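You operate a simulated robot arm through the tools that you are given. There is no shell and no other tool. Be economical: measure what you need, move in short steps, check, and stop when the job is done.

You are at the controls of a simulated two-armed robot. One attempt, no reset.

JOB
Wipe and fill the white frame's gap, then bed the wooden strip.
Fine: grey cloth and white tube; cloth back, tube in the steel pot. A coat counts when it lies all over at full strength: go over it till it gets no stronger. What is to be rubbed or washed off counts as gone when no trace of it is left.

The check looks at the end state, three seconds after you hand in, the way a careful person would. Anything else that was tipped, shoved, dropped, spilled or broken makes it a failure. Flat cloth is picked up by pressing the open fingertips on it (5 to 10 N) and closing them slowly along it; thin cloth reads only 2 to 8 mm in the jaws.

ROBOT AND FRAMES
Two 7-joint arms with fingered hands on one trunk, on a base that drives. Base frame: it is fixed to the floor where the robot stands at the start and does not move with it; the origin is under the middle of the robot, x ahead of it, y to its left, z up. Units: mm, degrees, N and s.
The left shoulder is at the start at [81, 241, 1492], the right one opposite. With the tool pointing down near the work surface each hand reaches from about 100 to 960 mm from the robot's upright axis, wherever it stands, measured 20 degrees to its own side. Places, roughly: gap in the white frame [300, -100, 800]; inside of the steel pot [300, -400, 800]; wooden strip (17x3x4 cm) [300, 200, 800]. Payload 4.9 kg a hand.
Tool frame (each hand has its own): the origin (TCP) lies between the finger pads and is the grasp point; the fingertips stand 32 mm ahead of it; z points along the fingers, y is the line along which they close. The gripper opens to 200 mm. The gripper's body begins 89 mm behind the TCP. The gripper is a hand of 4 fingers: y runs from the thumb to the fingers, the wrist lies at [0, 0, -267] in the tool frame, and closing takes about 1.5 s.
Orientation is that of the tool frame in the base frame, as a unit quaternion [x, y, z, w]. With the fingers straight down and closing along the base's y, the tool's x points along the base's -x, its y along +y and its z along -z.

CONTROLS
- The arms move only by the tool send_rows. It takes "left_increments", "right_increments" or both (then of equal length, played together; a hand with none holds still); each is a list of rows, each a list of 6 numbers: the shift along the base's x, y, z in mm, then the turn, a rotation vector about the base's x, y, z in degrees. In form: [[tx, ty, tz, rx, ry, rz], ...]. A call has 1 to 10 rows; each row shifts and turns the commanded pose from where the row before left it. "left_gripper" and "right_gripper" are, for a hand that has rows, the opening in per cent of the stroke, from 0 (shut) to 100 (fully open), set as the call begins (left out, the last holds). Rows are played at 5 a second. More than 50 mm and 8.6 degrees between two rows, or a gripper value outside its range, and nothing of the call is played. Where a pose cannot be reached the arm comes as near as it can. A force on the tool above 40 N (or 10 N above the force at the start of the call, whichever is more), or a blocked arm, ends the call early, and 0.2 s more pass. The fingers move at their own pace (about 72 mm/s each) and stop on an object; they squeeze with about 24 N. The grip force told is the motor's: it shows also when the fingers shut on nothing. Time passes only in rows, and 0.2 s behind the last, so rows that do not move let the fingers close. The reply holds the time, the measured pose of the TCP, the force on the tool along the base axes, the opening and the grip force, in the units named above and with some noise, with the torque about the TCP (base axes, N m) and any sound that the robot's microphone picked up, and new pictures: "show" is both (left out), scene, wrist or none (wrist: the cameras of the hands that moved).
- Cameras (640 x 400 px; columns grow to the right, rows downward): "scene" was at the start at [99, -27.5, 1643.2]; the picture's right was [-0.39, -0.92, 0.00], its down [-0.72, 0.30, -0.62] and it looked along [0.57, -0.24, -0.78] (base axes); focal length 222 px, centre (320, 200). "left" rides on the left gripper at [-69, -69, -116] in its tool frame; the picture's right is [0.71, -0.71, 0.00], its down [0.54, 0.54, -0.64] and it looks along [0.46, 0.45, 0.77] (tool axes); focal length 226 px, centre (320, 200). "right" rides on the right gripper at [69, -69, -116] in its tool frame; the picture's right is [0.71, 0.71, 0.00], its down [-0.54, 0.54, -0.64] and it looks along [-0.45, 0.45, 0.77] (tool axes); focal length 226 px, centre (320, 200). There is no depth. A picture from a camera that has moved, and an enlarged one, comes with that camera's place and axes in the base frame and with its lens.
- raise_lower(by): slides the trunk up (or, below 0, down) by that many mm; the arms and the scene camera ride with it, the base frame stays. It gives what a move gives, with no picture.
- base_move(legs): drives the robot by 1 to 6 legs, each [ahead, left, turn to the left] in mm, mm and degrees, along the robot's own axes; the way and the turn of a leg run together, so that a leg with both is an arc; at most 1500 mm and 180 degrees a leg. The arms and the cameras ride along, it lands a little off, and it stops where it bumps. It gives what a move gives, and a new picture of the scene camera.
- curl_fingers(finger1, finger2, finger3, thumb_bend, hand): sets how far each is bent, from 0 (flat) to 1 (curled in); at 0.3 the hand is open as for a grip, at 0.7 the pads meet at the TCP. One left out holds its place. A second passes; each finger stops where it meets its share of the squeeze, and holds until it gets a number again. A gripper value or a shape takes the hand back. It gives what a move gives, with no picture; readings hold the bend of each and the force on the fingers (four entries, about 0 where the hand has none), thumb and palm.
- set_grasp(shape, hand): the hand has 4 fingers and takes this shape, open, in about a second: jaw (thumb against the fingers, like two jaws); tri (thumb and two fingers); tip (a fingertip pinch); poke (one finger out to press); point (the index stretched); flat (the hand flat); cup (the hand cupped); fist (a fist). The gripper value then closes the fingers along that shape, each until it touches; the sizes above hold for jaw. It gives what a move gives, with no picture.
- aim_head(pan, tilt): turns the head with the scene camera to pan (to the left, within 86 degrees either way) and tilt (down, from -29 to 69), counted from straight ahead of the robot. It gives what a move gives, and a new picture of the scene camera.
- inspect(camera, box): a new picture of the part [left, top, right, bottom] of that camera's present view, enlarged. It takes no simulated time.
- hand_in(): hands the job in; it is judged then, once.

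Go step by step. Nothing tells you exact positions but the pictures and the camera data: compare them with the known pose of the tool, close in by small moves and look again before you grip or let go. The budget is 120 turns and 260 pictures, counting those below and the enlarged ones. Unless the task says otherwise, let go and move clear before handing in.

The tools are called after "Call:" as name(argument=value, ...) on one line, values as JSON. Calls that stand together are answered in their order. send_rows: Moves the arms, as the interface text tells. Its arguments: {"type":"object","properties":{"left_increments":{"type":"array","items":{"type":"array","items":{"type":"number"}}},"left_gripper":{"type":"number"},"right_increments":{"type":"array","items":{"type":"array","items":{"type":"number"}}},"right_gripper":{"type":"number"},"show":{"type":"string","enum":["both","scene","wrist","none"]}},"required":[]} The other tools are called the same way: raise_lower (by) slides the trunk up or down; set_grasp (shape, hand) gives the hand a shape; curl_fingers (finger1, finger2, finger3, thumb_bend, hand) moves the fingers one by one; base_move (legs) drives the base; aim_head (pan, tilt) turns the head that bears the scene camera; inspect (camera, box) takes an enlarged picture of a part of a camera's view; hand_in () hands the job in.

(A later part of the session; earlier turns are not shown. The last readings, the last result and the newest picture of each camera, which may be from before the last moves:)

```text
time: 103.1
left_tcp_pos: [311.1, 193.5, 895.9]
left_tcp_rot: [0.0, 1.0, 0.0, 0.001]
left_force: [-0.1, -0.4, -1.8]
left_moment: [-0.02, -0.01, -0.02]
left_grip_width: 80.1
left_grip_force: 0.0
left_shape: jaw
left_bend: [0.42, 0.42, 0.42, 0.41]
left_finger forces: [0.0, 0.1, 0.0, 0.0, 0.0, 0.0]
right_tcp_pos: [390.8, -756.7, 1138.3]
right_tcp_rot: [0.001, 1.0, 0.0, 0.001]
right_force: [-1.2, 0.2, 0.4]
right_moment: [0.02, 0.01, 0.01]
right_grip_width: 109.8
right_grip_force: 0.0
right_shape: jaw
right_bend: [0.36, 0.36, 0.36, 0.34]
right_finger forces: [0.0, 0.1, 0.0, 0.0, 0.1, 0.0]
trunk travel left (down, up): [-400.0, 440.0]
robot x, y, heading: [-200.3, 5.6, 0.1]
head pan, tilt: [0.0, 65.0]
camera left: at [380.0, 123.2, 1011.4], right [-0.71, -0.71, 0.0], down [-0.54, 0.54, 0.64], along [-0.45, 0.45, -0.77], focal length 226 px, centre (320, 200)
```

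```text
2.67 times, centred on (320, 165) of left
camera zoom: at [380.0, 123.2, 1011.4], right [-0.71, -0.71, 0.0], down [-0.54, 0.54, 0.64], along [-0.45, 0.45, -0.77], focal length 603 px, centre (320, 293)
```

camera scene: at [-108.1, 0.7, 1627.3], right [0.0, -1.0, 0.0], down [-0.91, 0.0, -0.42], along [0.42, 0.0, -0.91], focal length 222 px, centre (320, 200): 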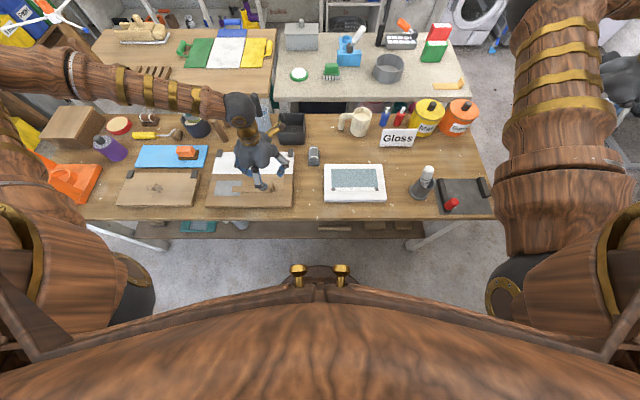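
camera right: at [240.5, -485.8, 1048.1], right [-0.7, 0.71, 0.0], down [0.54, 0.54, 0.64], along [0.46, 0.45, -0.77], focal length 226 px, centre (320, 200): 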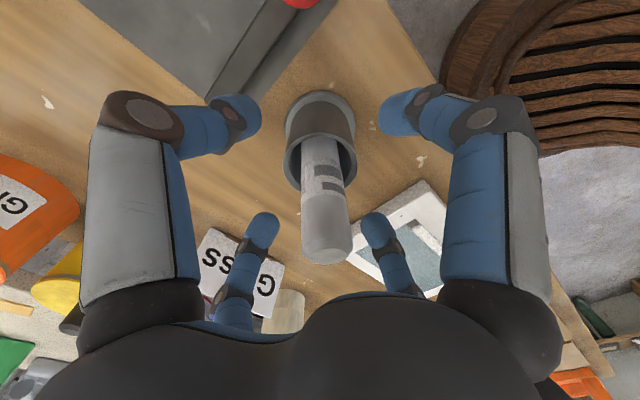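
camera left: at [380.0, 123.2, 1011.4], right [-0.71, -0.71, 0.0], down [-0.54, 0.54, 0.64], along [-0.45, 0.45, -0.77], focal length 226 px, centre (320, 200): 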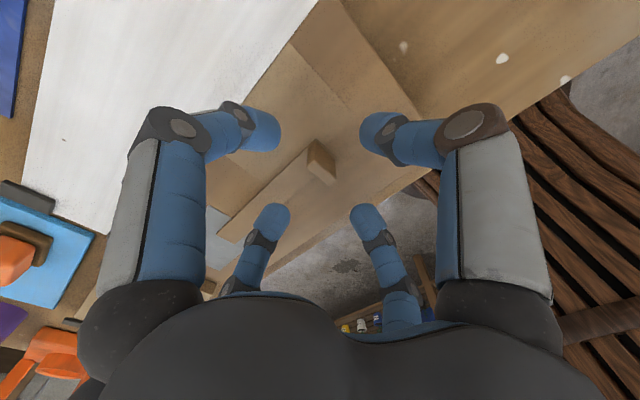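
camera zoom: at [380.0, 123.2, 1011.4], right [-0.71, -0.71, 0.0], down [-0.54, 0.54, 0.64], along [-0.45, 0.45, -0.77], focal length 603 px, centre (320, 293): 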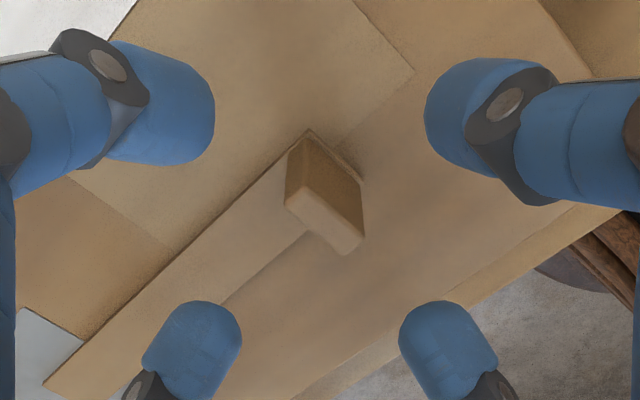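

The tab is centred between the digits. I lower to z≈859.

Call:
send_rows(left_increments=[[-0.5, -1, -15, 0, 0, 0], [0, 0, -12, 0, 0, 0], [0, 0, -9, 0, 0, 0]], show="wrist")

Call:
inspect(camera="left", box=[220, 90, 420, 240])

```text
time: 103.9
left_tcp_pos: [309.3, 192.8, 861.9]
left_tcp_rot: [0.0, 1.0, 0.001, 0.004]
left_force: [1.7, 9.4, 16.4]
left_moment: [0.65, 0.05, -0.03]
left_grip_width: 69.8
left_grip_force: 9.1
left_shape: jaw
left_bend: [0.49, 0.41, 0.48, 0.46]
left_finger forces: [0.0, 14.7, 0.0, 0.0, 0.0, 0.0]
right_tcp_pos: [388.4, -757.5, 1140.4]
right_tcp_rot: [0.001, 1.0, 0.001, 0.0]
right_force: [0.8, -0.1, 0.0]
right_moment: [0.04, -0.04, 0.02]
right_grip_width: 109.6
right_grip_force: 0.0
right_shape: jaw
right_bend: [0.36, 0.36, 0.36, 0.34]
right_finger forces: [0.0, 0.0, 0.0, 0.1, 0.0, 0.1]
trunk travel left (down, up): [-400.0, 440.0]
robot x, y, heading: [-200.5, -0.8, -0.2]
head pan, tilt: [0.0, 65.0]
camera left: at [377.6, 123.0, 978.0], right [-0.71, -0.71, -0.01], down [-0.55, 0.54, 0.64], along [-0.45, 0.46, -0.77], focal length 226 px, centre (320, 200)
```

left: 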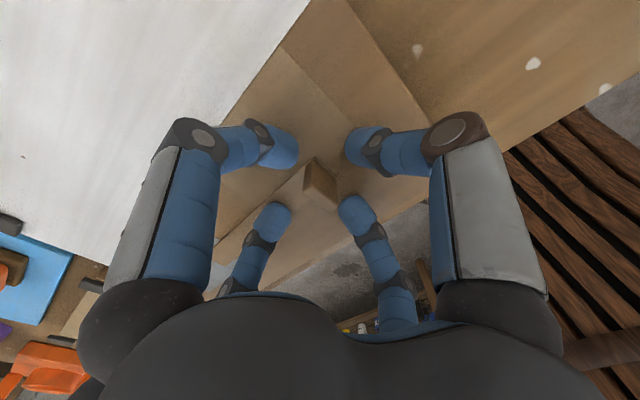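

```text
2.67 times, centred on (320, 165) of left
camera zoom: at [377.6, 123.0, 978.0], right [-0.71, -0.71, -0.01], down [-0.55, 0.54, 0.64], along [-0.45, 0.46, -0.77], focal length 603 px, centre (320, 293)
```

zoom: 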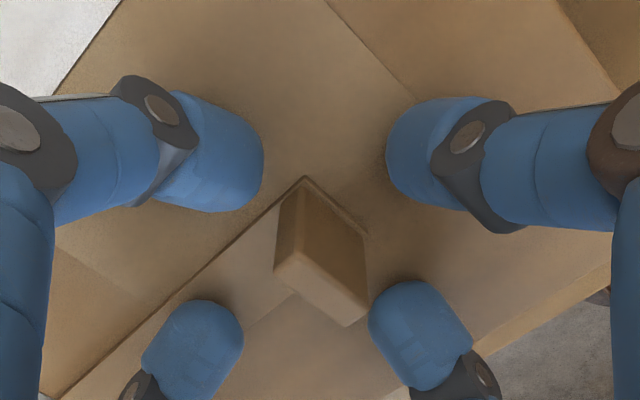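

One fingertip touched the strip; I raise 8 mm before closing.

Call:
send_rows(left_increments=[[0, 0, 5, 0, 0, 0], [0, 0, 4, 0, 0, 0], [0, 0, 0, 0, 0, 0]], left_gripper=40, show="wrist")

Call:
inspect(camera="scene", box=[200, 140, 310, 215])

```text
time: 104.7
left_tcp_pos: [311.7, 190.6, 868.6]
left_tcp_rot: [-0.001, 1.0, -0.001, 0.002]
left_force: [0.7, -0.2, -0.3]
left_moment: [0.0, 0.0, 0.05]
left_grip_width: 26.2
left_grip_force: 24.2
left_shape: jaw
left_bend: [0.78, 0.81, 0.78, 0.62]
left_finger forces: [21.8, 10.5, 22.4, 0.1, 11.6, 0.0]
right_tcp_pos: [390.7, -756.5, 1138.1]
right_tcp_rot: [0.001, 1.0, 0.0, -0.001]
right_force: [0.4, 0.5, 0.1]
right_moment: [0.02, -0.01, -0.04]
right_grip_width: 109.9
right_grip_force: 0.1
right_shape: jaw
right_bend: [0.36, 0.36, 0.36, 0.34]
right_finger forces: [0.0, 0.0, 0.0, 0.1, 0.0, 0.0]
trunk travel left (down, up): [-400.0, 440.0]
robot x, y, heading: [-199.9, 0.2, -0.1]
head pan, tilt: [0.0, 65.0]
camera left: at [379.6, 122.1, 984.6], right [-0.71, -0.71, 0.0], down [-0.54, 0.54, 0.64], along [-0.45, 0.45, -0.77], focal length 226 px, centre (320, 200)
```

left: 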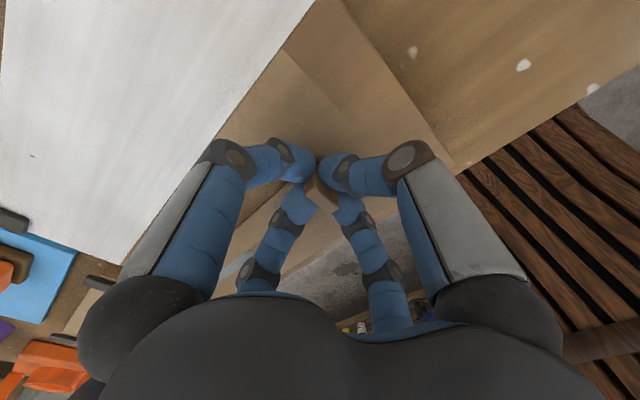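

```text
5.33 times, centred on (255, 178) of scene
camera zoom: at [-109.1, 1.4, 1627.2], right [0.0, -1.0, 0.0], down [-0.91, 0.0, -0.42], along [0.42, 0.0, -0.91], focal length 1184 px, centre (667, 320)
```

zoom: 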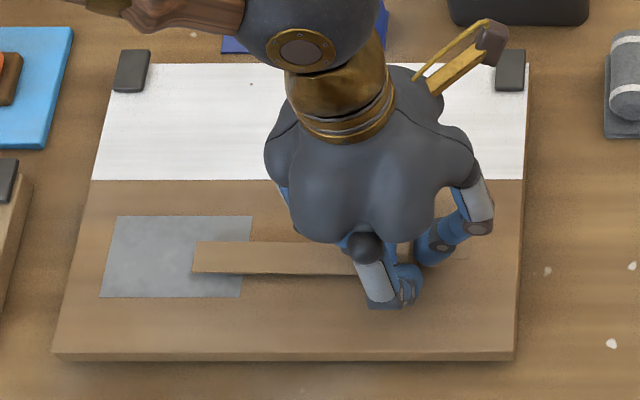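

The hand closed by itself after touching; I look at what it holds.

Call:
inspect(camera="left", box=[260, 120, 380, 220])

Call:
inspect(camera="scene", box=[255, 170, 295, 200])

```text
4.00 times, centred on (320, 170) of left
camera zoom: at [379.6, 122.1, 984.6], right [-0.71, -0.71, 0.0], down [-0.54, 0.54, 0.64], along [-0.45, 0.45, -0.77], focal length 904 px, centre (320, 320)
```

zoom: 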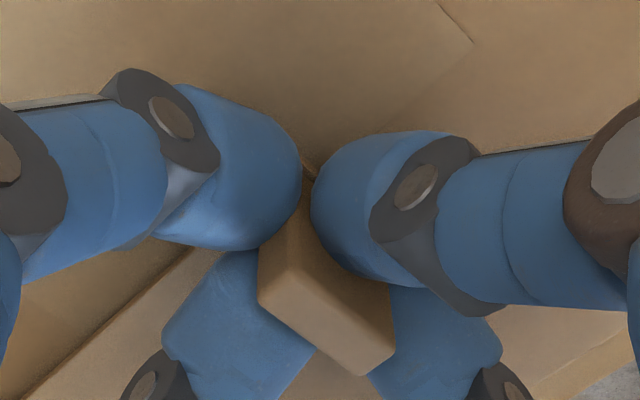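

```text
13.33 times, centred on (275, 185) of scene
camera zoom: at [-109.1, 1.4, 1627.2], right [0.0, -1.0, 0.0], down [-0.91, 0.0, -0.42], along [0.42, 0.0, -0.91], focal length 2960 px, centre (920, 400)
```

zoom: 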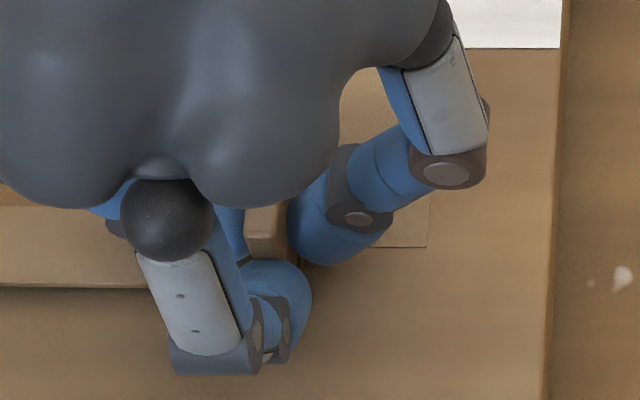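

It holds the tab from four sides. I firm the grip and lift slightly.

Call:
send_rows(left_increments=[[0, 0, 0, 0, 0, 0], [0, 0, 0, 0, 0, 0], [0, 0, 0, 0, 0, 0], [0, 0, 4, 0, 0, 0], [0, 0, 6, 0, 0, 0], [0, 0, 10, 0, 0, 0], [0, 0, 20, 0, 0, 0], [0, 0, 0, 0, 0, 0]], left_gripper=0)

Call:
inspect(camera="scene", box=[200, 140, 310, 215])

Call:
inspect(camera="left", box=[200, 80, 400, 230])

```text
time: 106.5
left_tcp_pos: [311.0, 190.2, 909.3]
left_tcp_rot: [0.0, 1.0, -0.001, 0.002]
left_force: [0.2, -0.5, 0.7]
left_moment: [-0.03, 0.02, 0.02]
left_grip_width: 26.3
left_grip_force: 22.9
left_shape: jaw
left_bend: [0.78, 0.81, 0.78, 0.62]
left_finger forces: [21.9, 10.6, 22.4, 0.0, 11.5, 0.0]
right_tcp_pos: [391.3, -757.2, 1138.1]
right_tcp_rot: [0.001, 1.0, -0.001, 0.0]
right_force: [-0.3, 0.5, 0.1]
right_moment: [0.01, -0.01, 0.05]
right_grip_width: 109.8
right_grip_force: 0.2
right_shape: jaw
right_bend: [0.36, 0.36, 0.36, 0.34]
right_finger forces: [0.1, 0.1, 0.0, 0.1, 0.1, 0.0]
trunk travel left (down, up): [-400.0, 440.0]
robot x, y, heading: [-202.0, 1.2, -0.2]
head pan, tilt: [0.0, 65.0]
camera scene: at [-109.4, 1.3, 1627.3], right [0.0, -1.0, 0.0], down [-0.91, 0.0, -0.42], along [0.42, 0.0, -0.91], focal length 222 px, centre (320, 200)
camera left: at [379.4, 122.1, 1024.9], right [-0.71, -0.71, 0.0], down [-0.54, 0.54, 0.64], along [-0.45, 0.45, -0.77], focal length 226 px, centre (320, 200)
```

scene: 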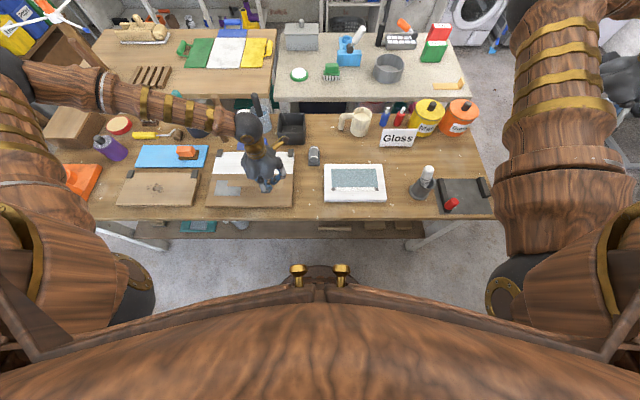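
left: 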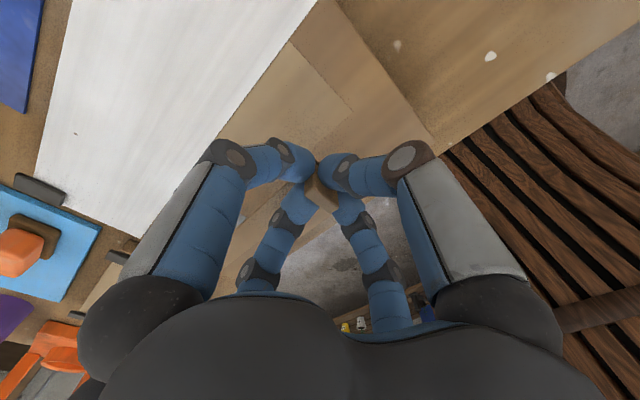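

```text
5.33 times, centred on (255, 178) of scene
camera zoom: at [-109.4, 1.3, 1627.3], right [0.0, -1.0, 0.0], down [-0.91, 0.0, -0.42], along [0.42, 0.0, -0.91], focal length 1184 px, centre (667, 320)
```

zoom: 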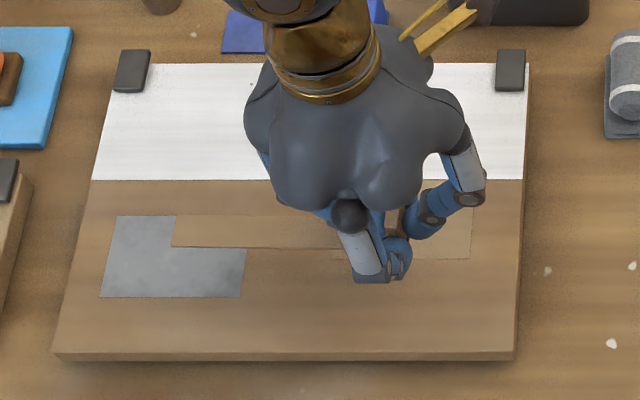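

```text
2.67 times, centred on (300, 155) of left
camera zoom: at [379.4, 122.1, 1024.9], right [-0.71, -0.71, 0.0], down [-0.54, 0.54, 0.64], along [-0.45, 0.45, -0.77], focal length 603 px, centre (373, 320)
```

zoom: 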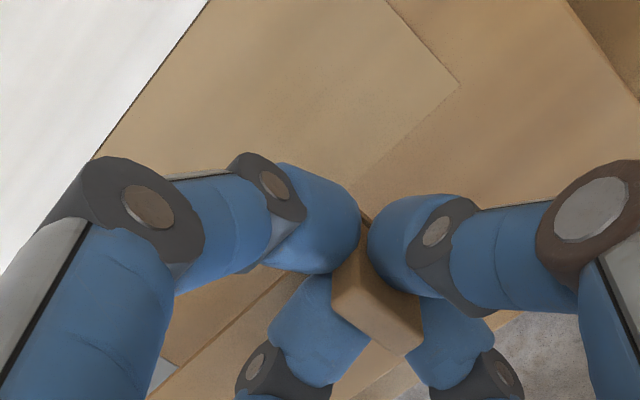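

The strip hangs level and aligned with y. I carry it to over the gap (TCP target ≈ (310.5,-225)).

Call:
send_rows(left_increments=[[0, -41.5, 10, 0, 0, 0], [0, -41.5, 10, 0, 0, 0], [0, -41.5, 0, 0, 0, 0], [0, -41.5, 0, 0, 0, 0], [0, -41.5, 0, 0, 0, 0], [0, -41.5, 0, 0, 0, 0], [0, -41.5, 0, 0, 0, 0], [0, -41.5, 0, 0, 0, 0], [0, -41.5, 0, 0, 0, 0], [0, -41.5, 0, 0, 0, 0]])

Call:
send_rows(left_increments=[[0, 0, -15, 0, 0, 0], [0, 0, -15, 0, 0, 0], [0, 0, -10, 0, 0, 0]], show="wrist")

Call:
inspect(camera="scene", box=[310, 145, 410, 210])

```text
time: 108.7
left_tcp_pos: [311.4, -224.5, 928.5]
left_tcp_rot: [0.0, 1.0, 0.0, 0.001]
left_force: [0.3, 0.4, 0.8]
left_moment: [0.0, -0.01, -0.01]
left_grip_width: 25.9
left_grip_force: 23.9
left_shape: jaw
left_bend: [0.78, 0.81, 0.78, 0.62]
left_finger forces: [21.7, 10.9, 22.0, 0.1, 11.7, 0.0]
right_tcp_pos: [391.3, -758.3, 1136.8]
right_tcp_rot: [0.001, 1.0, 0.001, -0.001]
right_force: [0.8, -0.6, -0.6]
right_moment: [0.0, 0.0, 0.0]
right_grip_width: 110.0
right_grip_force: 0.0
right_shape: jaw
right_bend: [0.36, 0.36, 0.36, 0.34]
right_finger forces: [0.0, 0.0, 0.0, 0.0, 0.0, 0.0]
trunk travel left (down, up): [-400.0, 440.0]
robot x, y, heading: [-199.4, -2.3, 0.2]
head pan, tilt: [0.0, 65.0]
camera scene: at [-109.9, -1.6, 1627.3], right [0.0, -1.0, 0.0], down [-0.91, 0.0, -0.42], along [0.42, 0.0, -0.91], focal length 222 px, centre (320, 200)
camera left: at [379.3, -293.9, 1044.3], right [-0.71, -0.71, 0.0], down [-0.54, 0.54, 0.64], along [-0.45, 0.46, -0.77], focal length 226 px, centre (320, 200)
```

scene: 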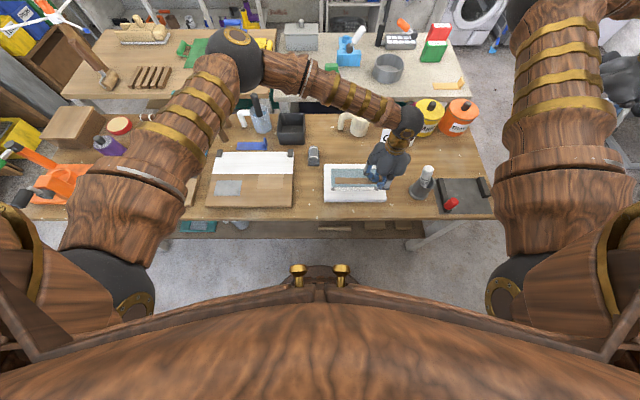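
left: 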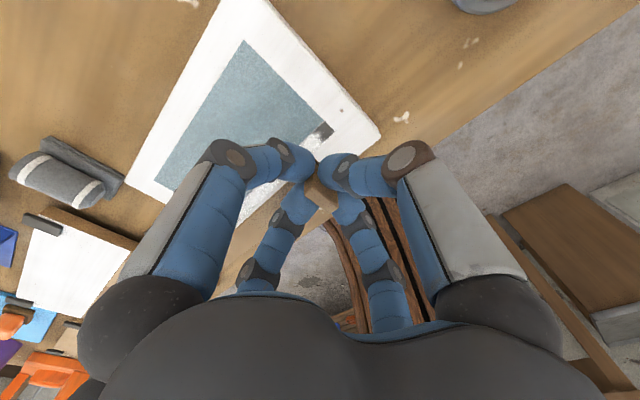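

```text
time: 109.5
left_tcp_pos: [311.2, -223.9, 889.1]
left_tcp_rot: [-0.001, 1.0, -0.002, 0.002]
left_force: [0.2, 0.7, 0.3]
left_moment: [-0.06, 0.02, 0.02]
left_grip_width: 26.3
left_grip_force: 24.2
left_shape: jaw
left_bend: [0.78, 0.81, 0.78, 0.62]
left_finger forces: [21.7, 10.9, 22.1, 0.0, 11.7, 0.0]
right_tcp_pos: [391.9, -756.1, 1136.7]
right_tcp_rot: [0.001, 1.0, 0.0, -0.001]
right_force: [-0.7, 0.2, 0.3]
right_moment: [-0.03, 0.02, -0.02]
right_grip_width: 109.9
right_grip_force: 0.1
right_shape: jaw
right_bend: [0.36, 0.36, 0.36, 0.34]
right_finger forces: [0.1, 0.1, 0.1, 0.0, 0.0, 0.1]
trunk travel left (down, up): [-400.0, 440.0]
robot x, y, heading: [-199.7, -0.6, -0.1]
head pan, tilt: [0.0, 65.0]
camera left: at [379.0, -292.8, 1005.1], right [-0.71, -0.71, 0.0], down [-0.54, 0.54, 0.64], along [-0.45, 0.45, -0.77], focal length 226 px, centre (320, 200)
```

left: 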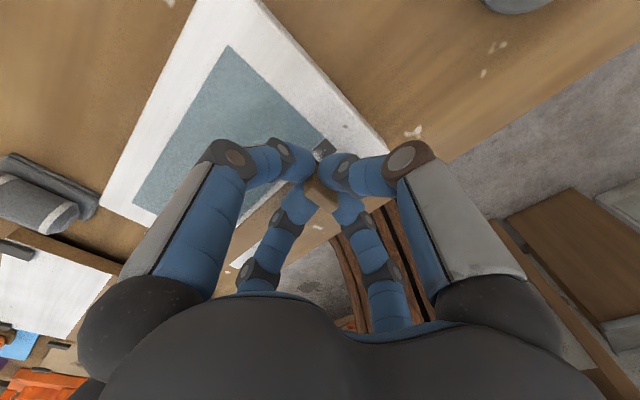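

```text
6.15 times, centred on (360, 178) of scene
camera zoom: at [-109.5, 1.5, 1627.3], right [0.0, -1.0, 0.0], down [-0.91, 0.0, -0.42], along [0.42, 0.0, -0.91], focal length 1366 px, centre (74, 338)
```

zoom: 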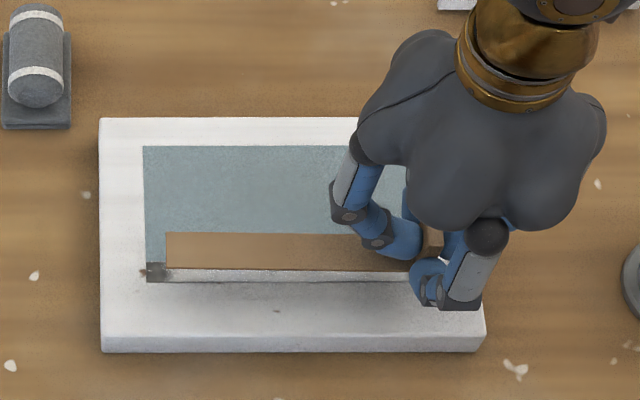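

Strip's left end matches the filled area; it sits ~5 mm too far in +x. I shift −5 mm, lower to a few mm above and check.

Call:
send_rows(left_increments=[[-5, 0, 0, 0, 0, 0], [0, 0, -5, 0, 0, 0], [0, 0, -4, 0, 0, 0]], show="none")

Call:
inspect(camera="scene", box=[320, 170, 390, 210])

Call:
inspect(camera="left", box=[200, 80, 440, 260])

```text
time: 110.3
left_tcp_pos: [307.1, -223.4, 878.8]
left_tcp_rot: [0.0, 1.0, -0.001, 0.001]
left_force: [-0.2, -0.1, -0.4]
left_moment: [-0.04, 0.01, 0.01]
left_grip_width: 26.2
left_grip_force: 23.9
left_shape: jaw
left_bend: [0.78, 0.81, 0.78, 0.62]
left_finger forces: [21.8, 10.9, 22.0, 0.0, 11.7, 0.0]
right_tcp_pos: [390.4, -757.3, 1138.0]
right_tcp_rot: [0.001, 1.0, 0.0, 0.0]
right_force: [-0.8, -0.6, 0.3]
right_moment: [0.01, 0.01, -0.01]
right_grip_width: 109.8
right_grip_force: 0.1
right_shape: jaw
right_bend: [0.36, 0.36, 0.36, 0.34]
right_finger forces: [0.1, 0.0, 0.0, 0.1, 0.0, 0.0]
trunk travel left (down, up): [-400.0, 440.0]
robot x, y, heading: [-199.0, -0.2, -0.1]
head pan, tilt: [0.0, 65.0]
```

```text
9.14 times, centred on (355, 190) of scene
camera zoom: at [-109.5, 1.0, 1627.3], right [0.0, -1.0, 0.0], down [-0.91, 0.0, -0.42], along [0.42, 0.0, -0.91], focal length 2030 px, centre (0, 291)
```

zoom: 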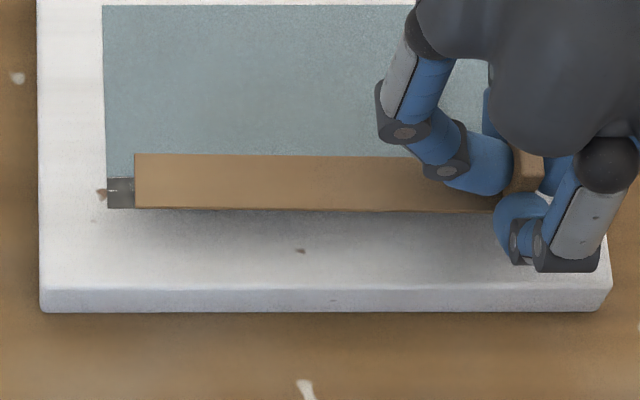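

```text
2.22 times, centred on (320, 170) of left
camera zoom: at [374.3, -292.7, 995.0], right [-0.71, -0.71, 0.0], down [-0.54, 0.54, 0.64], along [-0.45, 0.45, -0.77], focal length 502 px, centre (320, 267)
```

zoom: 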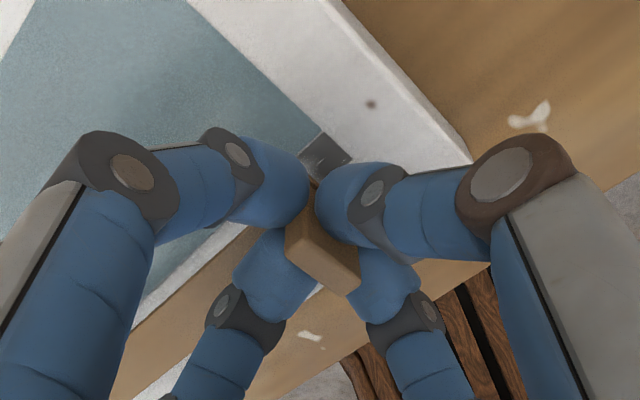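

A further −2.5 mm and a 0.7° yaw will centre it; then I lower to contact.

Call:
send_rows(left_increments=[[-2.5, 0, 0, 0, 0, 0.7], [0, 0, -1, 0, 0, 0], [0, 0, -1, 0, 0, 0]], show="none")

Call:
inspect(camera="scene", box=[320, 170, 390, 210])

```text
time: 111.1
left_tcp_pos: [303.6, -223.6, 877.9]
left_tcp_rot: [-0.006, 1.0, -0.001, 0.001]
left_force: [1.3, -0.2, -0.8]
left_moment: [0.0, -0.03, -0.01]
left_grip_width: 26.2
left_grip_force: 24.3
left_shape: jaw
left_bend: [0.78, 0.81, 0.78, 0.62]
left_finger forces: [21.7, 10.9, 22.0, 0.1, 11.7, 0.0]
right_tcp_pos: [391.2, -756.5, 1137.8]
right_tcp_rot: [0.001, 1.0, -0.001, 0.0]
right_force: [-0.5, 0.1, -0.4]
right_moment: [0.0, 0.0, 0.0]
right_grip_width: 109.8
right_grip_force: 0.1
right_shape: jaw
right_bend: [0.36, 0.36, 0.36, 0.34]
right_finger forces: [0.0, 0.0, 0.0, 0.1, 0.0, 0.0]
trunk travel left (down, up): [-400.0, 440.0]
robot x, y, heading: [-196.0, 1.3, 0.1]
head pan, tilt: [0.0, 65.0]
```

```text
9.14 times, centred on (355, 190) of scene
camera zoom: at [-109.6, 1.0, 1627.3], right [0.0, -1.0, 0.0], down [-0.91, 0.0, -0.42], along [0.42, 0.0, -0.91], focal length 2030 px, centre (0, 291)
```

zoom: 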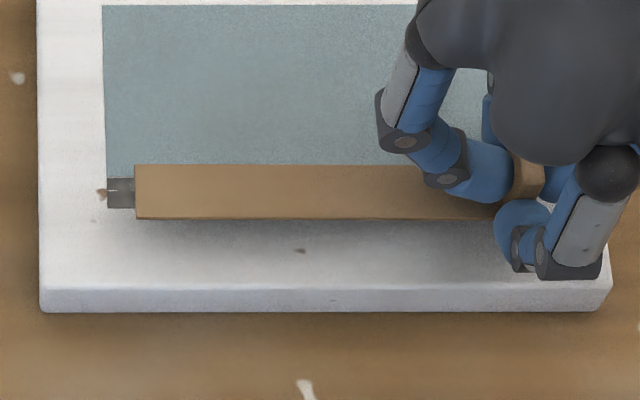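

Centred across the gap and straight. I shift +1.5 mm in y and lower to contact.

Call:
send_rows(left_increments=[[0, 1.5, -0.5, 0, 0, 0], [0, 0, -1, 0, 0, 0], [0, 0, -1, 0, 0, 0], [0, 0, 0, 0, 0, 0]], show="none")

```text
time: 112.1
left_tcp_pos: [303.6, -222.6, 874.7]
left_tcp_rot: [-0.006, 1.0, -0.002, 0.002]
left_force: [-0.3, -0.9, -0.1]
left_moment: [0.0, -0.03, -0.01]
left_grip_width: 26.3
left_grip_force: 24.4
left_shape: jaw
left_bend: [0.78, 0.81, 0.78, 0.62]
left_finger forces: [21.7, 10.9, 22.0, 0.0, 11.7, 0.0]
right_tcp_pos: [390.3, -756.6, 1137.6]
right_tcp_rot: [0.001, 1.0, 0.0, 0.0]
right_force: [-0.2, -0.4, 0.4]
right_moment: [0.0, 0.04, -0.02]
right_grip_width: 110.0
right_grip_force: 0.0
right_shape: jaw
right_bend: [0.36, 0.36, 0.36, 0.34]
right_finger forces: [0.0, 0.0, 0.1, 0.0, 0.0, 0.1]
trunk travel left (down, up): [-400.0, 440.0]
robot x, y, heading: [-200.3, 0.9, 0.0]
head pan, tilt: [0.0, 65.0]
```

Call:
send_rows(left_increments=[[0, 0, -1, 0, 0, 0], [0, 0, -0.7, 0, 0, 0], [0, 0, 0, 0, 0, 0]], show="none")

Call:
send_rows(left_increments=[[0, 0, -0.7, 0, 0, 0], [0, 0, -0.7, 0, 0, 0], [0, 0, 0, 0, 0, 0]], show="none")

Call:
inspect(camera="scene", box=[320, 170, 390, 210])

```text
time: 112.9
left_tcp_pos: [304.2, -222.3, 872.2]
left_tcp_rot: [-0.005, 1.0, -0.001, 0.002]
left_force: [0.0, -0.8, -0.6]
left_moment: [-0.01, 0.02, 0.01]
left_grip_width: 26.0
left_grip_force: 24.1
left_shape: jaw
left_bend: [0.78, 0.81, 0.78, 0.62]
left_finger forces: [21.7, 11.0, 22.1, 0.0, 11.6, 0.0]
right_tcp_pos: [392.5, -757.0, 1138.0]
right_tcp_rot: [0.001, 1.0, 0.0, 0.0]
right_force: [0.1, 0.1, 0.3]
right_moment: [-0.01, 0.0, -0.01]
right_grip_width: 110.0
right_grip_force: 0.1
right_shape: jaw
right_bend: [0.36, 0.36, 0.36, 0.34]
right_finger forces: [0.1, 0.0, 0.0, 0.0, 0.0, 0.0]
trunk travel left (down, up): [-400.0, 440.0]
robot x, y, heading: [-197.3, 2.2, -0.1]
head pan, tilt: [0.0, 65.0]
```

```text
time: 113.7
left_tcp_pos: [304.2, -222.0, 871.7]
left_tcp_rot: [-0.006, 1.0, -0.001, 0.002]
left_force: [0.3, 0.5, 0.8]
left_moment: [0.01, 0.02, -0.04]
left_grip_width: 26.3
left_grip_force: 23.8
left_shape: jaw
left_bend: [0.78, 0.81, 0.78, 0.62]
left_finger forces: [21.7, 10.9, 22.0, 0.1, 11.6, 0.0]
right_tcp_pos: [391.9, -756.9, 1137.7]
right_tcp_rot: [0.001, 1.0, 0.0, 0.0]
right_force: [-0.7, -0.2, -0.4]
right_moment: [-0.04, 0.02, -0.02]
right_grip_width: 109.7
right_grip_force: 0.1
right_shape: jaw
right_bend: [0.36, 0.36, 0.36, 0.34]
right_finger forces: [0.1, 0.0, 0.1, 0.1, 0.0, 0.0]
trunk travel left (down, up): [-400.0, 440.0]
robot x, y, heading: [-201.2, 0.3, -0.1]
head pan, tilt: [0.0, 65.0]
```

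```text
9.14 times, centred on (355, 190) of scene
camera zoom: at [-109.6, 1.0, 1627.3], right [0.0, -1.0, 0.0], down [-0.91, 0.0, -0.42], along [0.42, 0.0, -0.91], focal length 2030 px, centre (0, 291)
```

zoom: 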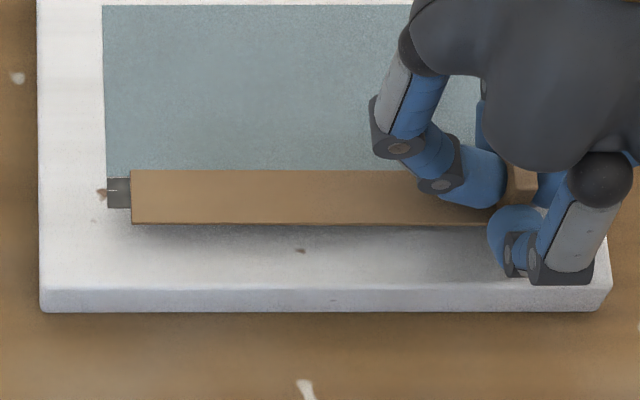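

Not yet touching, so the board was lower than I assumed. I shift +3 mm in x and keep lowering in small steps.

Call:
send_rows(left_increments=[[3, 0, 0, 0, 0, 0], [0, 0, -0.8, 0, 0, 0], [0, 0, -0.8, 0, 0, 0], [0, 0, -0.8, 0, 0, 0], [0, 0, 0, 0, 0, 0]], show="none")

Call:
inspect(camera="scene", box=[320, 170, 390, 210])

```text
time: 114.9
left_tcp_pos: [307.7, -223.2, 869.2]
left_tcp_rot: [-0.006, 1.0, -0.001, 0.002]
left_force: [-0.1, -0.3, -0.2]
left_moment: [-0.04, 0.0, -0.02]
left_grip_width: 26.1
left_grip_force: 24.0
left_shape: jaw
left_bend: [0.78, 0.81, 0.78, 0.62]
left_finger forces: [21.7, 11.0, 22.0, 0.0, 11.7, 0.0]
right_tcp_pos: [391.4, -756.1, 1138.1]
right_tcp_rot: [0.001, 1.0, 0.0, 0.001]
right_force: [0.2, 1.1, 0.9]
right_moment: [-0.02, 0.01, 0.01]
right_grip_width: 109.9
right_grip_force: 0.0
right_shape: jaw
right_bend: [0.36, 0.36, 0.36, 0.34]
right_finger forces: [0.1, 0.1, 0.0, 0.1, 0.0, 0.1]
trunk travel left (down, up): [-400.0, 440.0]
robot x, y, heading: [-198.0, 0.1, -0.1]
head pan, tilt: [0.0, 65.0]
```

```text
9.14 times, centred on (355, 190) of scene
camera zoom: at [-109.6, 1.0, 1627.3], right [0.0, -1.0, 0.0], down [-0.91, 0.0, -0.42], along [0.42, 0.0, -0.91], focal length 2030 px, centre (0, 291)
```

zoom: 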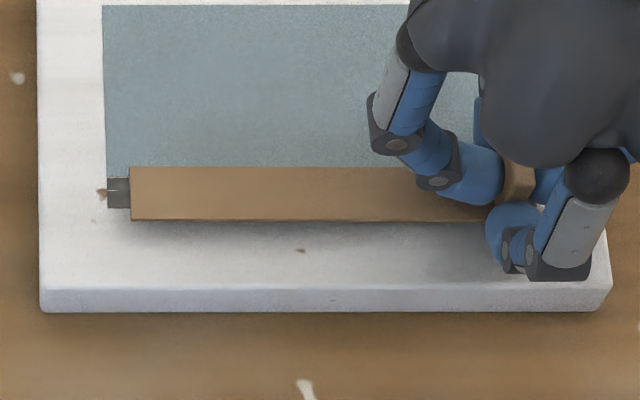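

Call:
send_rows(left_increments=[[1, 0, -0.8, 0, 0, 0], [0, 0, -0.8, 0, 0, 0], [0, 0, -0.8, 0, 0, 0], [0, 0, -0.8, 0, 0, 0], [0, 0, 0, 0, 0, 0]], show="none")

Call:
send_rows(left_increments=[[0.5, 0, -0.8, 0, 0, 0], [0, 0, -0.8, 0, 0, 0], [0, 0, 0, 0, 0, 0]], show="none")

Call:
inspect(camera="scene", box=[320, 170, 390, 210])

```text
time: 116.1
left_tcp_pos: [307.6, -222.6, 867.0]
left_tcp_rot: [-0.006, 1.0, -0.002, 0.002]
left_force: [-0.1, 0.7, -0.1]
left_moment: [0.0, 0.03, -0.01]
left_grip_width: 26.1
left_grip_force: 23.5
left_shape: jaw
left_bend: [0.78, 0.81, 0.78, 0.62]
left_finger forces: [21.7, 10.8, 21.9, 0.0, 11.7, 0.1]
right_tcp_pos: [391.2, -757.0, 1138.3]
right_tcp_rot: [0.001, 1.0, 0.0, 0.0]
right_force: [-0.3, 0.1, -0.4]
right_moment: [0.0, 0.02, 0.0]
right_grip_width: 109.9
right_grip_force: 0.0
right_shape: jaw
right_bend: [0.36, 0.36, 0.36, 0.34]
right_finger forces: [0.0, 0.0, 0.1, 0.0, 0.1, 0.0]
trunk travel left (down, up): [-400.0, 440.0]
robot x, y, heading: [-200.2, 0.0, -0.0]
head pan, tilt: [0.0, 65.0]
```

```text
time: 116.9
left_tcp_pos: [309.4, -223.0, 864.7]
left_tcp_rot: [-0.006, 1.0, 0.0, 0.001]
left_force: [0.1, -0.5, 0.0]
left_moment: [0.0, 0.01, 0.01]
left_grip_width: 26.3
left_grip_force: 23.7
left_shape: jaw
left_bend: [0.78, 0.81, 0.78, 0.62]
left_finger forces: [21.7, 10.8, 22.0, 0.1, 11.8, 0.0]
right_tcp_pos: [391.0, -758.0, 1137.6]
right_tcp_rot: [0.001, 1.0, 0.0, 0.0]
right_force: [-1.2, -0.2, 0.6]
right_moment: [-0.02, 0.03, -0.03]
right_grip_width: 109.9
right_grip_force: 0.1
right_shape: jaw
right_bend: [0.36, 0.36, 0.36, 0.34]
right_finger forces: [0.1, 0.1, 0.0, 0.0, 0.0, 0.0]
trunk travel left (down, up): [-400.0, 440.0]
robot x, y, heading: [-202.3, -1.0, 0.1]
head pan, tilt: [0.0, 65.0]
```

```text
9.14 times, centred on (355, 190) of scene
camera zoom: at [-109.6, 1.0, 1627.3], right [0.0, -1.0, 0.0], down [-0.91, 0.0, -0.42], along [0.42, 0.0, -0.91], focal length 2030 px, centre (0, 291)
```

zoom: 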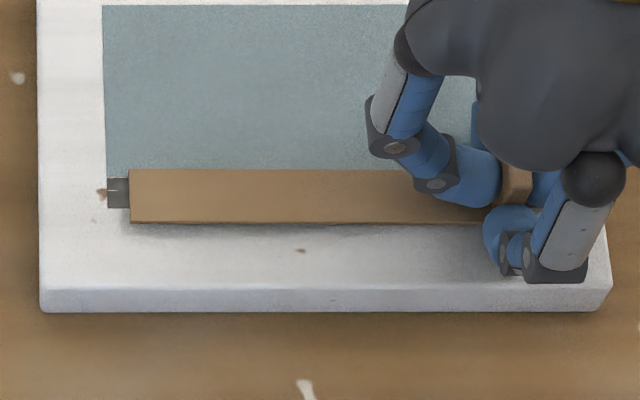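

Shadow is shrinking; some 3–4 mm remain. I continue with +2 mm x.

Call:
send_rows(left_increments=[[2, 0, -0.8, 0, 0, 0], [0.5, 0, -0.8, 0, 0, 0], [0, 0, -0.7, 0, 0, 0], [0, 0, 0, 0, 0, 0]], show="none")

Call:
send_rows(left_increments=[[0, 0, -0.7, 0, 0, 0], [0, 0, -0.7, 0, 0, 0], [0, 0, 0, 0, 0, 0]], show="none")

Call:
inspect(camera="scene", box=[320, 170, 390, 210])

```text
time: 117.9
left_tcp_pos: [310.7, -222.1, 862.8]
left_tcp_rot: [-0.006, 1.0, -0.001, 0.001]
left_force: [0.5, 0.4, 3.4]
left_moment: [0.03, 0.02, 0.04]
left_grip_width: 26.1
left_grip_force: 23.8
left_shape: jaw
left_bend: [0.78, 0.81, 0.78, 0.63]
left_finger forces: [21.7, 11.2, 22.6, 0.0, 12.0, 0.1]
right_tcp_pos: [391.9, -756.0, 1137.5]
right_tcp_rot: [0.001, 1.0, 0.0, 0.0]
right_force: [0.1, -0.5, 0.1]
right_moment: [-0.01, 0.02, -0.04]
right_grip_width: 109.8
right_grip_force: 0.1
right_shape: jaw
right_bend: [0.36, 0.36, 0.36, 0.34]
right_finger forces: [0.0, 0.0, 0.1, 0.0, 0.0, 0.0]
trunk travel left (down, up): [-400.0, 440.0]
robot x, y, heading: [-204.3, 1.7, -0.1]
head pan, tilt: [0.0, 65.0]
```

```text
time: 118.7
left_tcp_pos: [311.2, -222.1, 861.0]
left_tcp_rot: [-0.006, 1.0, -0.002, 0.002]
left_force: [0.9, 0.7, 14.4]
left_moment: [-0.01, 0.05, 0.02]
left_grip_width: 26.3
left_grip_force: 24.5
left_shape: jaw
left_bend: [0.78, 0.81, 0.78, 0.63]
left_finger forces: [23.2, 12.8, 24.1, 0.0, 13.1, 0.0]
right_tcp_pos: [390.5, -756.2, 1137.6]
right_tcp_rot: [0.001, 1.0, 0.0, 0.0]
right_force: [0.0, -0.3, -0.2]
right_moment: [0.0, 0.02, 0.03]
right_grip_width: 109.8
right_grip_force: 0.0
right_shape: jaw
right_bend: [0.36, 0.36, 0.36, 0.34]
right_finger forces: [0.0, 0.0, 0.0, 0.1, 0.0, 0.0]
trunk travel left (down, up): [-400.0, 440.0]
robot x, y, heading: [-197.5, -2.1, -0.0]
head pan, tilt: [0.0, 65.0]
```

```text
9.14 times, centred on (355, 190) of scene
camera zoom: at [-110.7, 1.7, 1627.5], right [0.0, -1.0, 0.0], down [-0.91, 0.0, -0.42], along [0.42, 0.0, -0.91], focal length 2030 px, centre (0, 291)
```

zoom: 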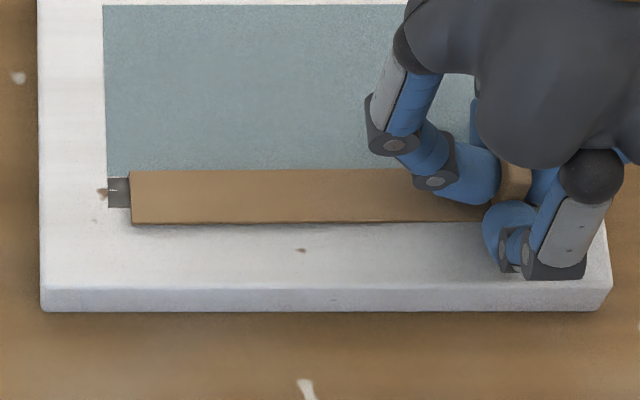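

It is in contact, but ~4 mm too near −x with a slight yaw. I lift 3 mm, shift +3.5 mm and yaw −0.3°, then set down again.

Call:
send_rows(left_increments=[[0, 0, 2, 0, 0, 0], [0, 0, 1.5, 0, 0, 0], [3.5, 0, 0, 0, 0, -0.3], [0, 0, 0, 0, 0, 0]], show="none")

Call:
inspect(camera="scene", box=[320, 170, 390, 210])

Call:
send_rows(left_increments=[[0, 0, -1.5, 0, 0, 0], [0, 0, -1, 0, 0, 0], [0, 0, -0.6, 0, 0, 0], [0, 0, 0, 0, 0, 0]], show="none")

Call:
inspect(camera="scene", box=[320, 170, 390, 210])

```text
time: 119.7
left_tcp_pos: [315.0, -222.7, 864.0]
left_tcp_rot: [-0.003, 1.0, -0.002, 0.002]
left_force: [-0.3, 0.2, -0.4]
left_moment: [0.0, 0.02, 0.07]
left_grip_width: 25.9
left_grip_force: 24.4
left_shape: jaw
left_bend: [0.78, 0.81, 0.78, 0.63]
left_finger forces: [21.4, 11.1, 22.9, 0.0, 11.9, 0.0]
right_tcp_pos: [390.9, -756.8, 1136.8]
right_tcp_rot: [0.002, 1.0, 0.0, 0.0]
right_force: [-0.6, 0.2, -0.2]
right_moment: [0.01, 0.02, -0.02]
right_grip_width: 109.7
right_grip_force: 0.1
right_shape: jaw
right_bend: [0.36, 0.36, 0.36, 0.34]
right_finger forces: [0.0, 0.1, 0.0, 0.1, 0.1, 0.0]
trunk travel left (down, up): [-400.0, 440.0]
robot x, y, heading: [-202.2, -4.1, -0.1]
head pan, tilt: [0.0, 65.0]
```

```text
9.14 times, centred on (355, 190) of scene
camera zoom: at [-109.6, 0.9, 1627.3], right [0.0, -1.0, 0.0], down [-0.91, 0.0, -0.42], along [0.42, 0.0, -0.91], focal length 2030 px, centre (0, 291)
```

zoom: 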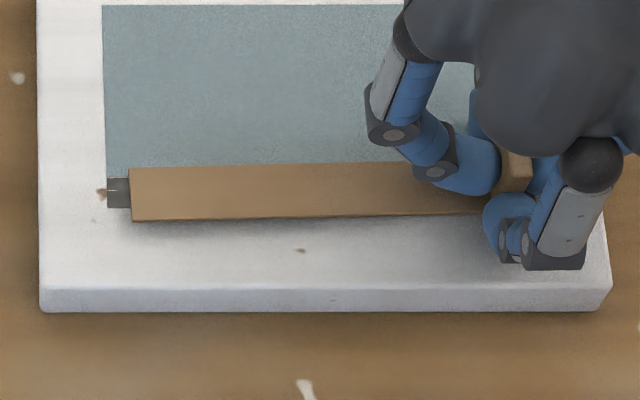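

```text
time: 120.7
left_tcp_pos: [314.3, -223.3, 862.7]
left_tcp_rot: [-0.003, 1.0, -0.001, 0.002]
left_force: [0.0, 0.7, 10.7]
left_moment: [-0.03, 0.08, 0.05]
left_grip_width: 26.2
left_grip_force: 24.1
left_shape: jaw
left_bend: [0.78, 0.81, 0.78, 0.63]
left_finger forces: [22.2, 12.4, 23.8, 0.0, 12.7, 0.0]
right_tcp_pos: [391.3, -755.5, 1139.2]
right_tcp_rot: [0.0, 1.0, 0.0, 0.0]
right_force: [0.7, 0.0, 0.4]
right_moment: [-0.01, 0.02, 0.02]
right_grip_width: 109.8
right_grip_force: 0.1
right_shape: jaw
right_bend: [0.36, 0.36, 0.36, 0.34]
right_finger forces: [0.0, 0.0, 0.0, 0.0, 0.1, 0.0]
trunk travel left (down, up): [-400.0, 440.0]
robot x, y, heading: [-200.1, 0.7, -0.1]
head pan, tilt: [0.0, 65.0]
```

```text
9.14 times, centred on (355, 190) of scene
camera zoom: at [-110.4, 1.5, 1627.5], right [0.0, -1.0, 0.0], down [-0.91, 0.0, -0.42], along [0.42, 0.0, -0.91], focal length 2030 px, centre (0, 291)
```

zoom: 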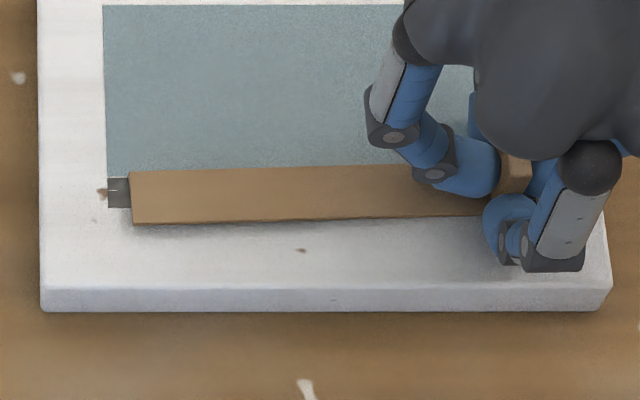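

The left end now lies ~1° off. I lift 3 mm, rotate −1° and set down again.

Call:
send_rows(left_increments=[[0, 0, 2, 0, 0, 0], [0, 0, 2, 0, 0, 0], [0, 0, 0, 0, 0, -1.0], [0, 0, 0, 0, 0, 0]], show="none")

Call:
inspect(camera="scene", box=[320, 170, 390, 210])

Call:
inspect(camera="left", box=[200, 80, 440, 260])

```text
time: 121.7
left_tcp_pos: [314.3, -221.8, 865.5]
left_tcp_rot: [0.005, 1.0, -0.001, 0.002]
left_force: [-0.8, 0.5, 0.3]
left_moment: [0.01, 0.0, 0.03]
left_grip_width: 25.8
left_grip_force: 23.8
left_shape: jaw
left_bend: [0.78, 0.81, 0.78, 0.63]
left_finger forces: [21.3, 11.2, 23.1, 0.0, 12.1, 0.1]
right_tcp_pos: [390.9, -757.5, 1136.7]
right_tcp_rot: [0.0, 1.0, 0.0, -0.001]
right_force: [-0.4, -0.4, 0.3]
right_moment: [-0.01, 0.0, 0.03]
right_grip_width: 109.9
right_grip_force: 0.1
right_shape: jaw
right_bend: [0.36, 0.36, 0.36, 0.34]
right_finger forces: [0.0, 0.1, 0.1, 0.1, 0.1, 0.0]
trunk travel left (down, up): [-400.0, 440.0]
robot x, y, heading: [-199.9, -2.8, -0.3]
head pan, tilt: [0.0, 65.0]
```

```text
9.14 times, centred on (355, 190) of scene
camera zoom: at [-109.5, 0.8, 1627.3], right [0.0, -1.0, 0.0], down [-0.91, 0.0, -0.42], along [0.42, 0.0, -0.91], focal length 2030 px, centre (0, 291)
```

zoom: 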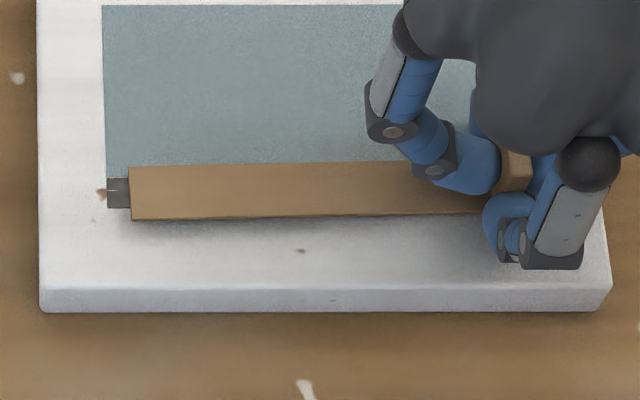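

```text
2.22 times, centred on (320, 170) of left
camera zoom: at [381.4, -292.1, 981.1], right [-0.72, -0.7, 0.0], down [-0.54, 0.55, 0.64], along [-0.45, 0.46, -0.77], focal length 502 px, centre (320, 267)
```

zoom: 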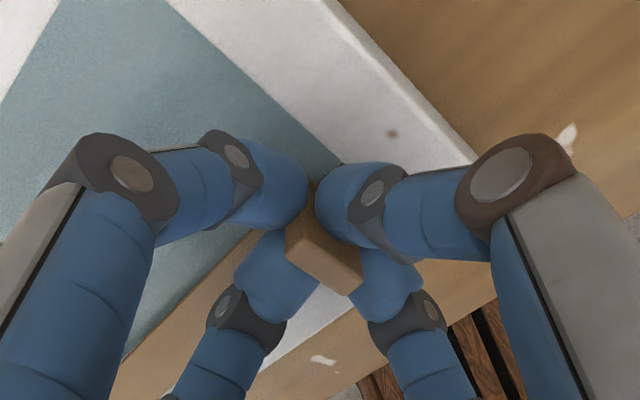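

The left end droops and drags on the frame, so the rotation didn't take. I lift further to free it.

Call:
send_rows(left_increments=[[0, 0, 4, 0, 0, 0], [0, 0, 5, 0, 0, 0], [0, 0, 0, 0, 0, 0]], show="none")

Call:
inspect(camera="scene", box=[320, 170, 390, 210])

```text
time: 122.5
left_tcp_pos: [314.7, -223.5, 876.1]
left_tcp_rot: [0.005, 1.0, -0.001, 0.002]
left_force: [-0.5, 1.5, -1.2]
left_moment: [-0.03, 0.02, 0.07]
left_grip_width: 25.7
left_grip_force: 23.5
left_shape: jaw
left_bend: [0.78, 0.81, 0.78, 0.63]
left_finger forces: [20.9, 11.4, 22.5, 0.0, 11.9, 0.1]
right_tcp_pos: [391.1, -757.1, 1137.9]
right_tcp_rot: [0.0, 1.0, 0.0, 0.0]
right_force: [0.0, 0.2, -0.7]
right_moment: [-0.02, -0.01, 0.02]
right_grip_width: 109.7
right_grip_force: 0.0
right_shape: jaw
right_bend: [0.36, 0.36, 0.36, 0.34]
right_finger forces: [0.0, 0.0, 0.0, 0.1, 0.0, 0.0]
trunk travel left (down, up): [-400.0, 440.0]
robot x, y, heading: [-198.5, -2.0, 0.0]
head pan, tilt: [0.0, 65.0]
```

```text
9.14 times, centred on (355, 190) of scene
camera zoom: at [-109.6, 1.0, 1627.3], right [0.0, -1.0, 0.0], down [-0.91, 0.0, -0.42], along [0.42, 0.0, -0.91], focal length 2030 px, centre (0, 291)
```

zoom: 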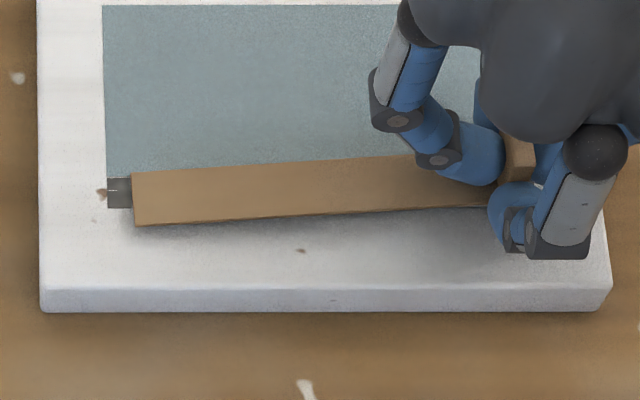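

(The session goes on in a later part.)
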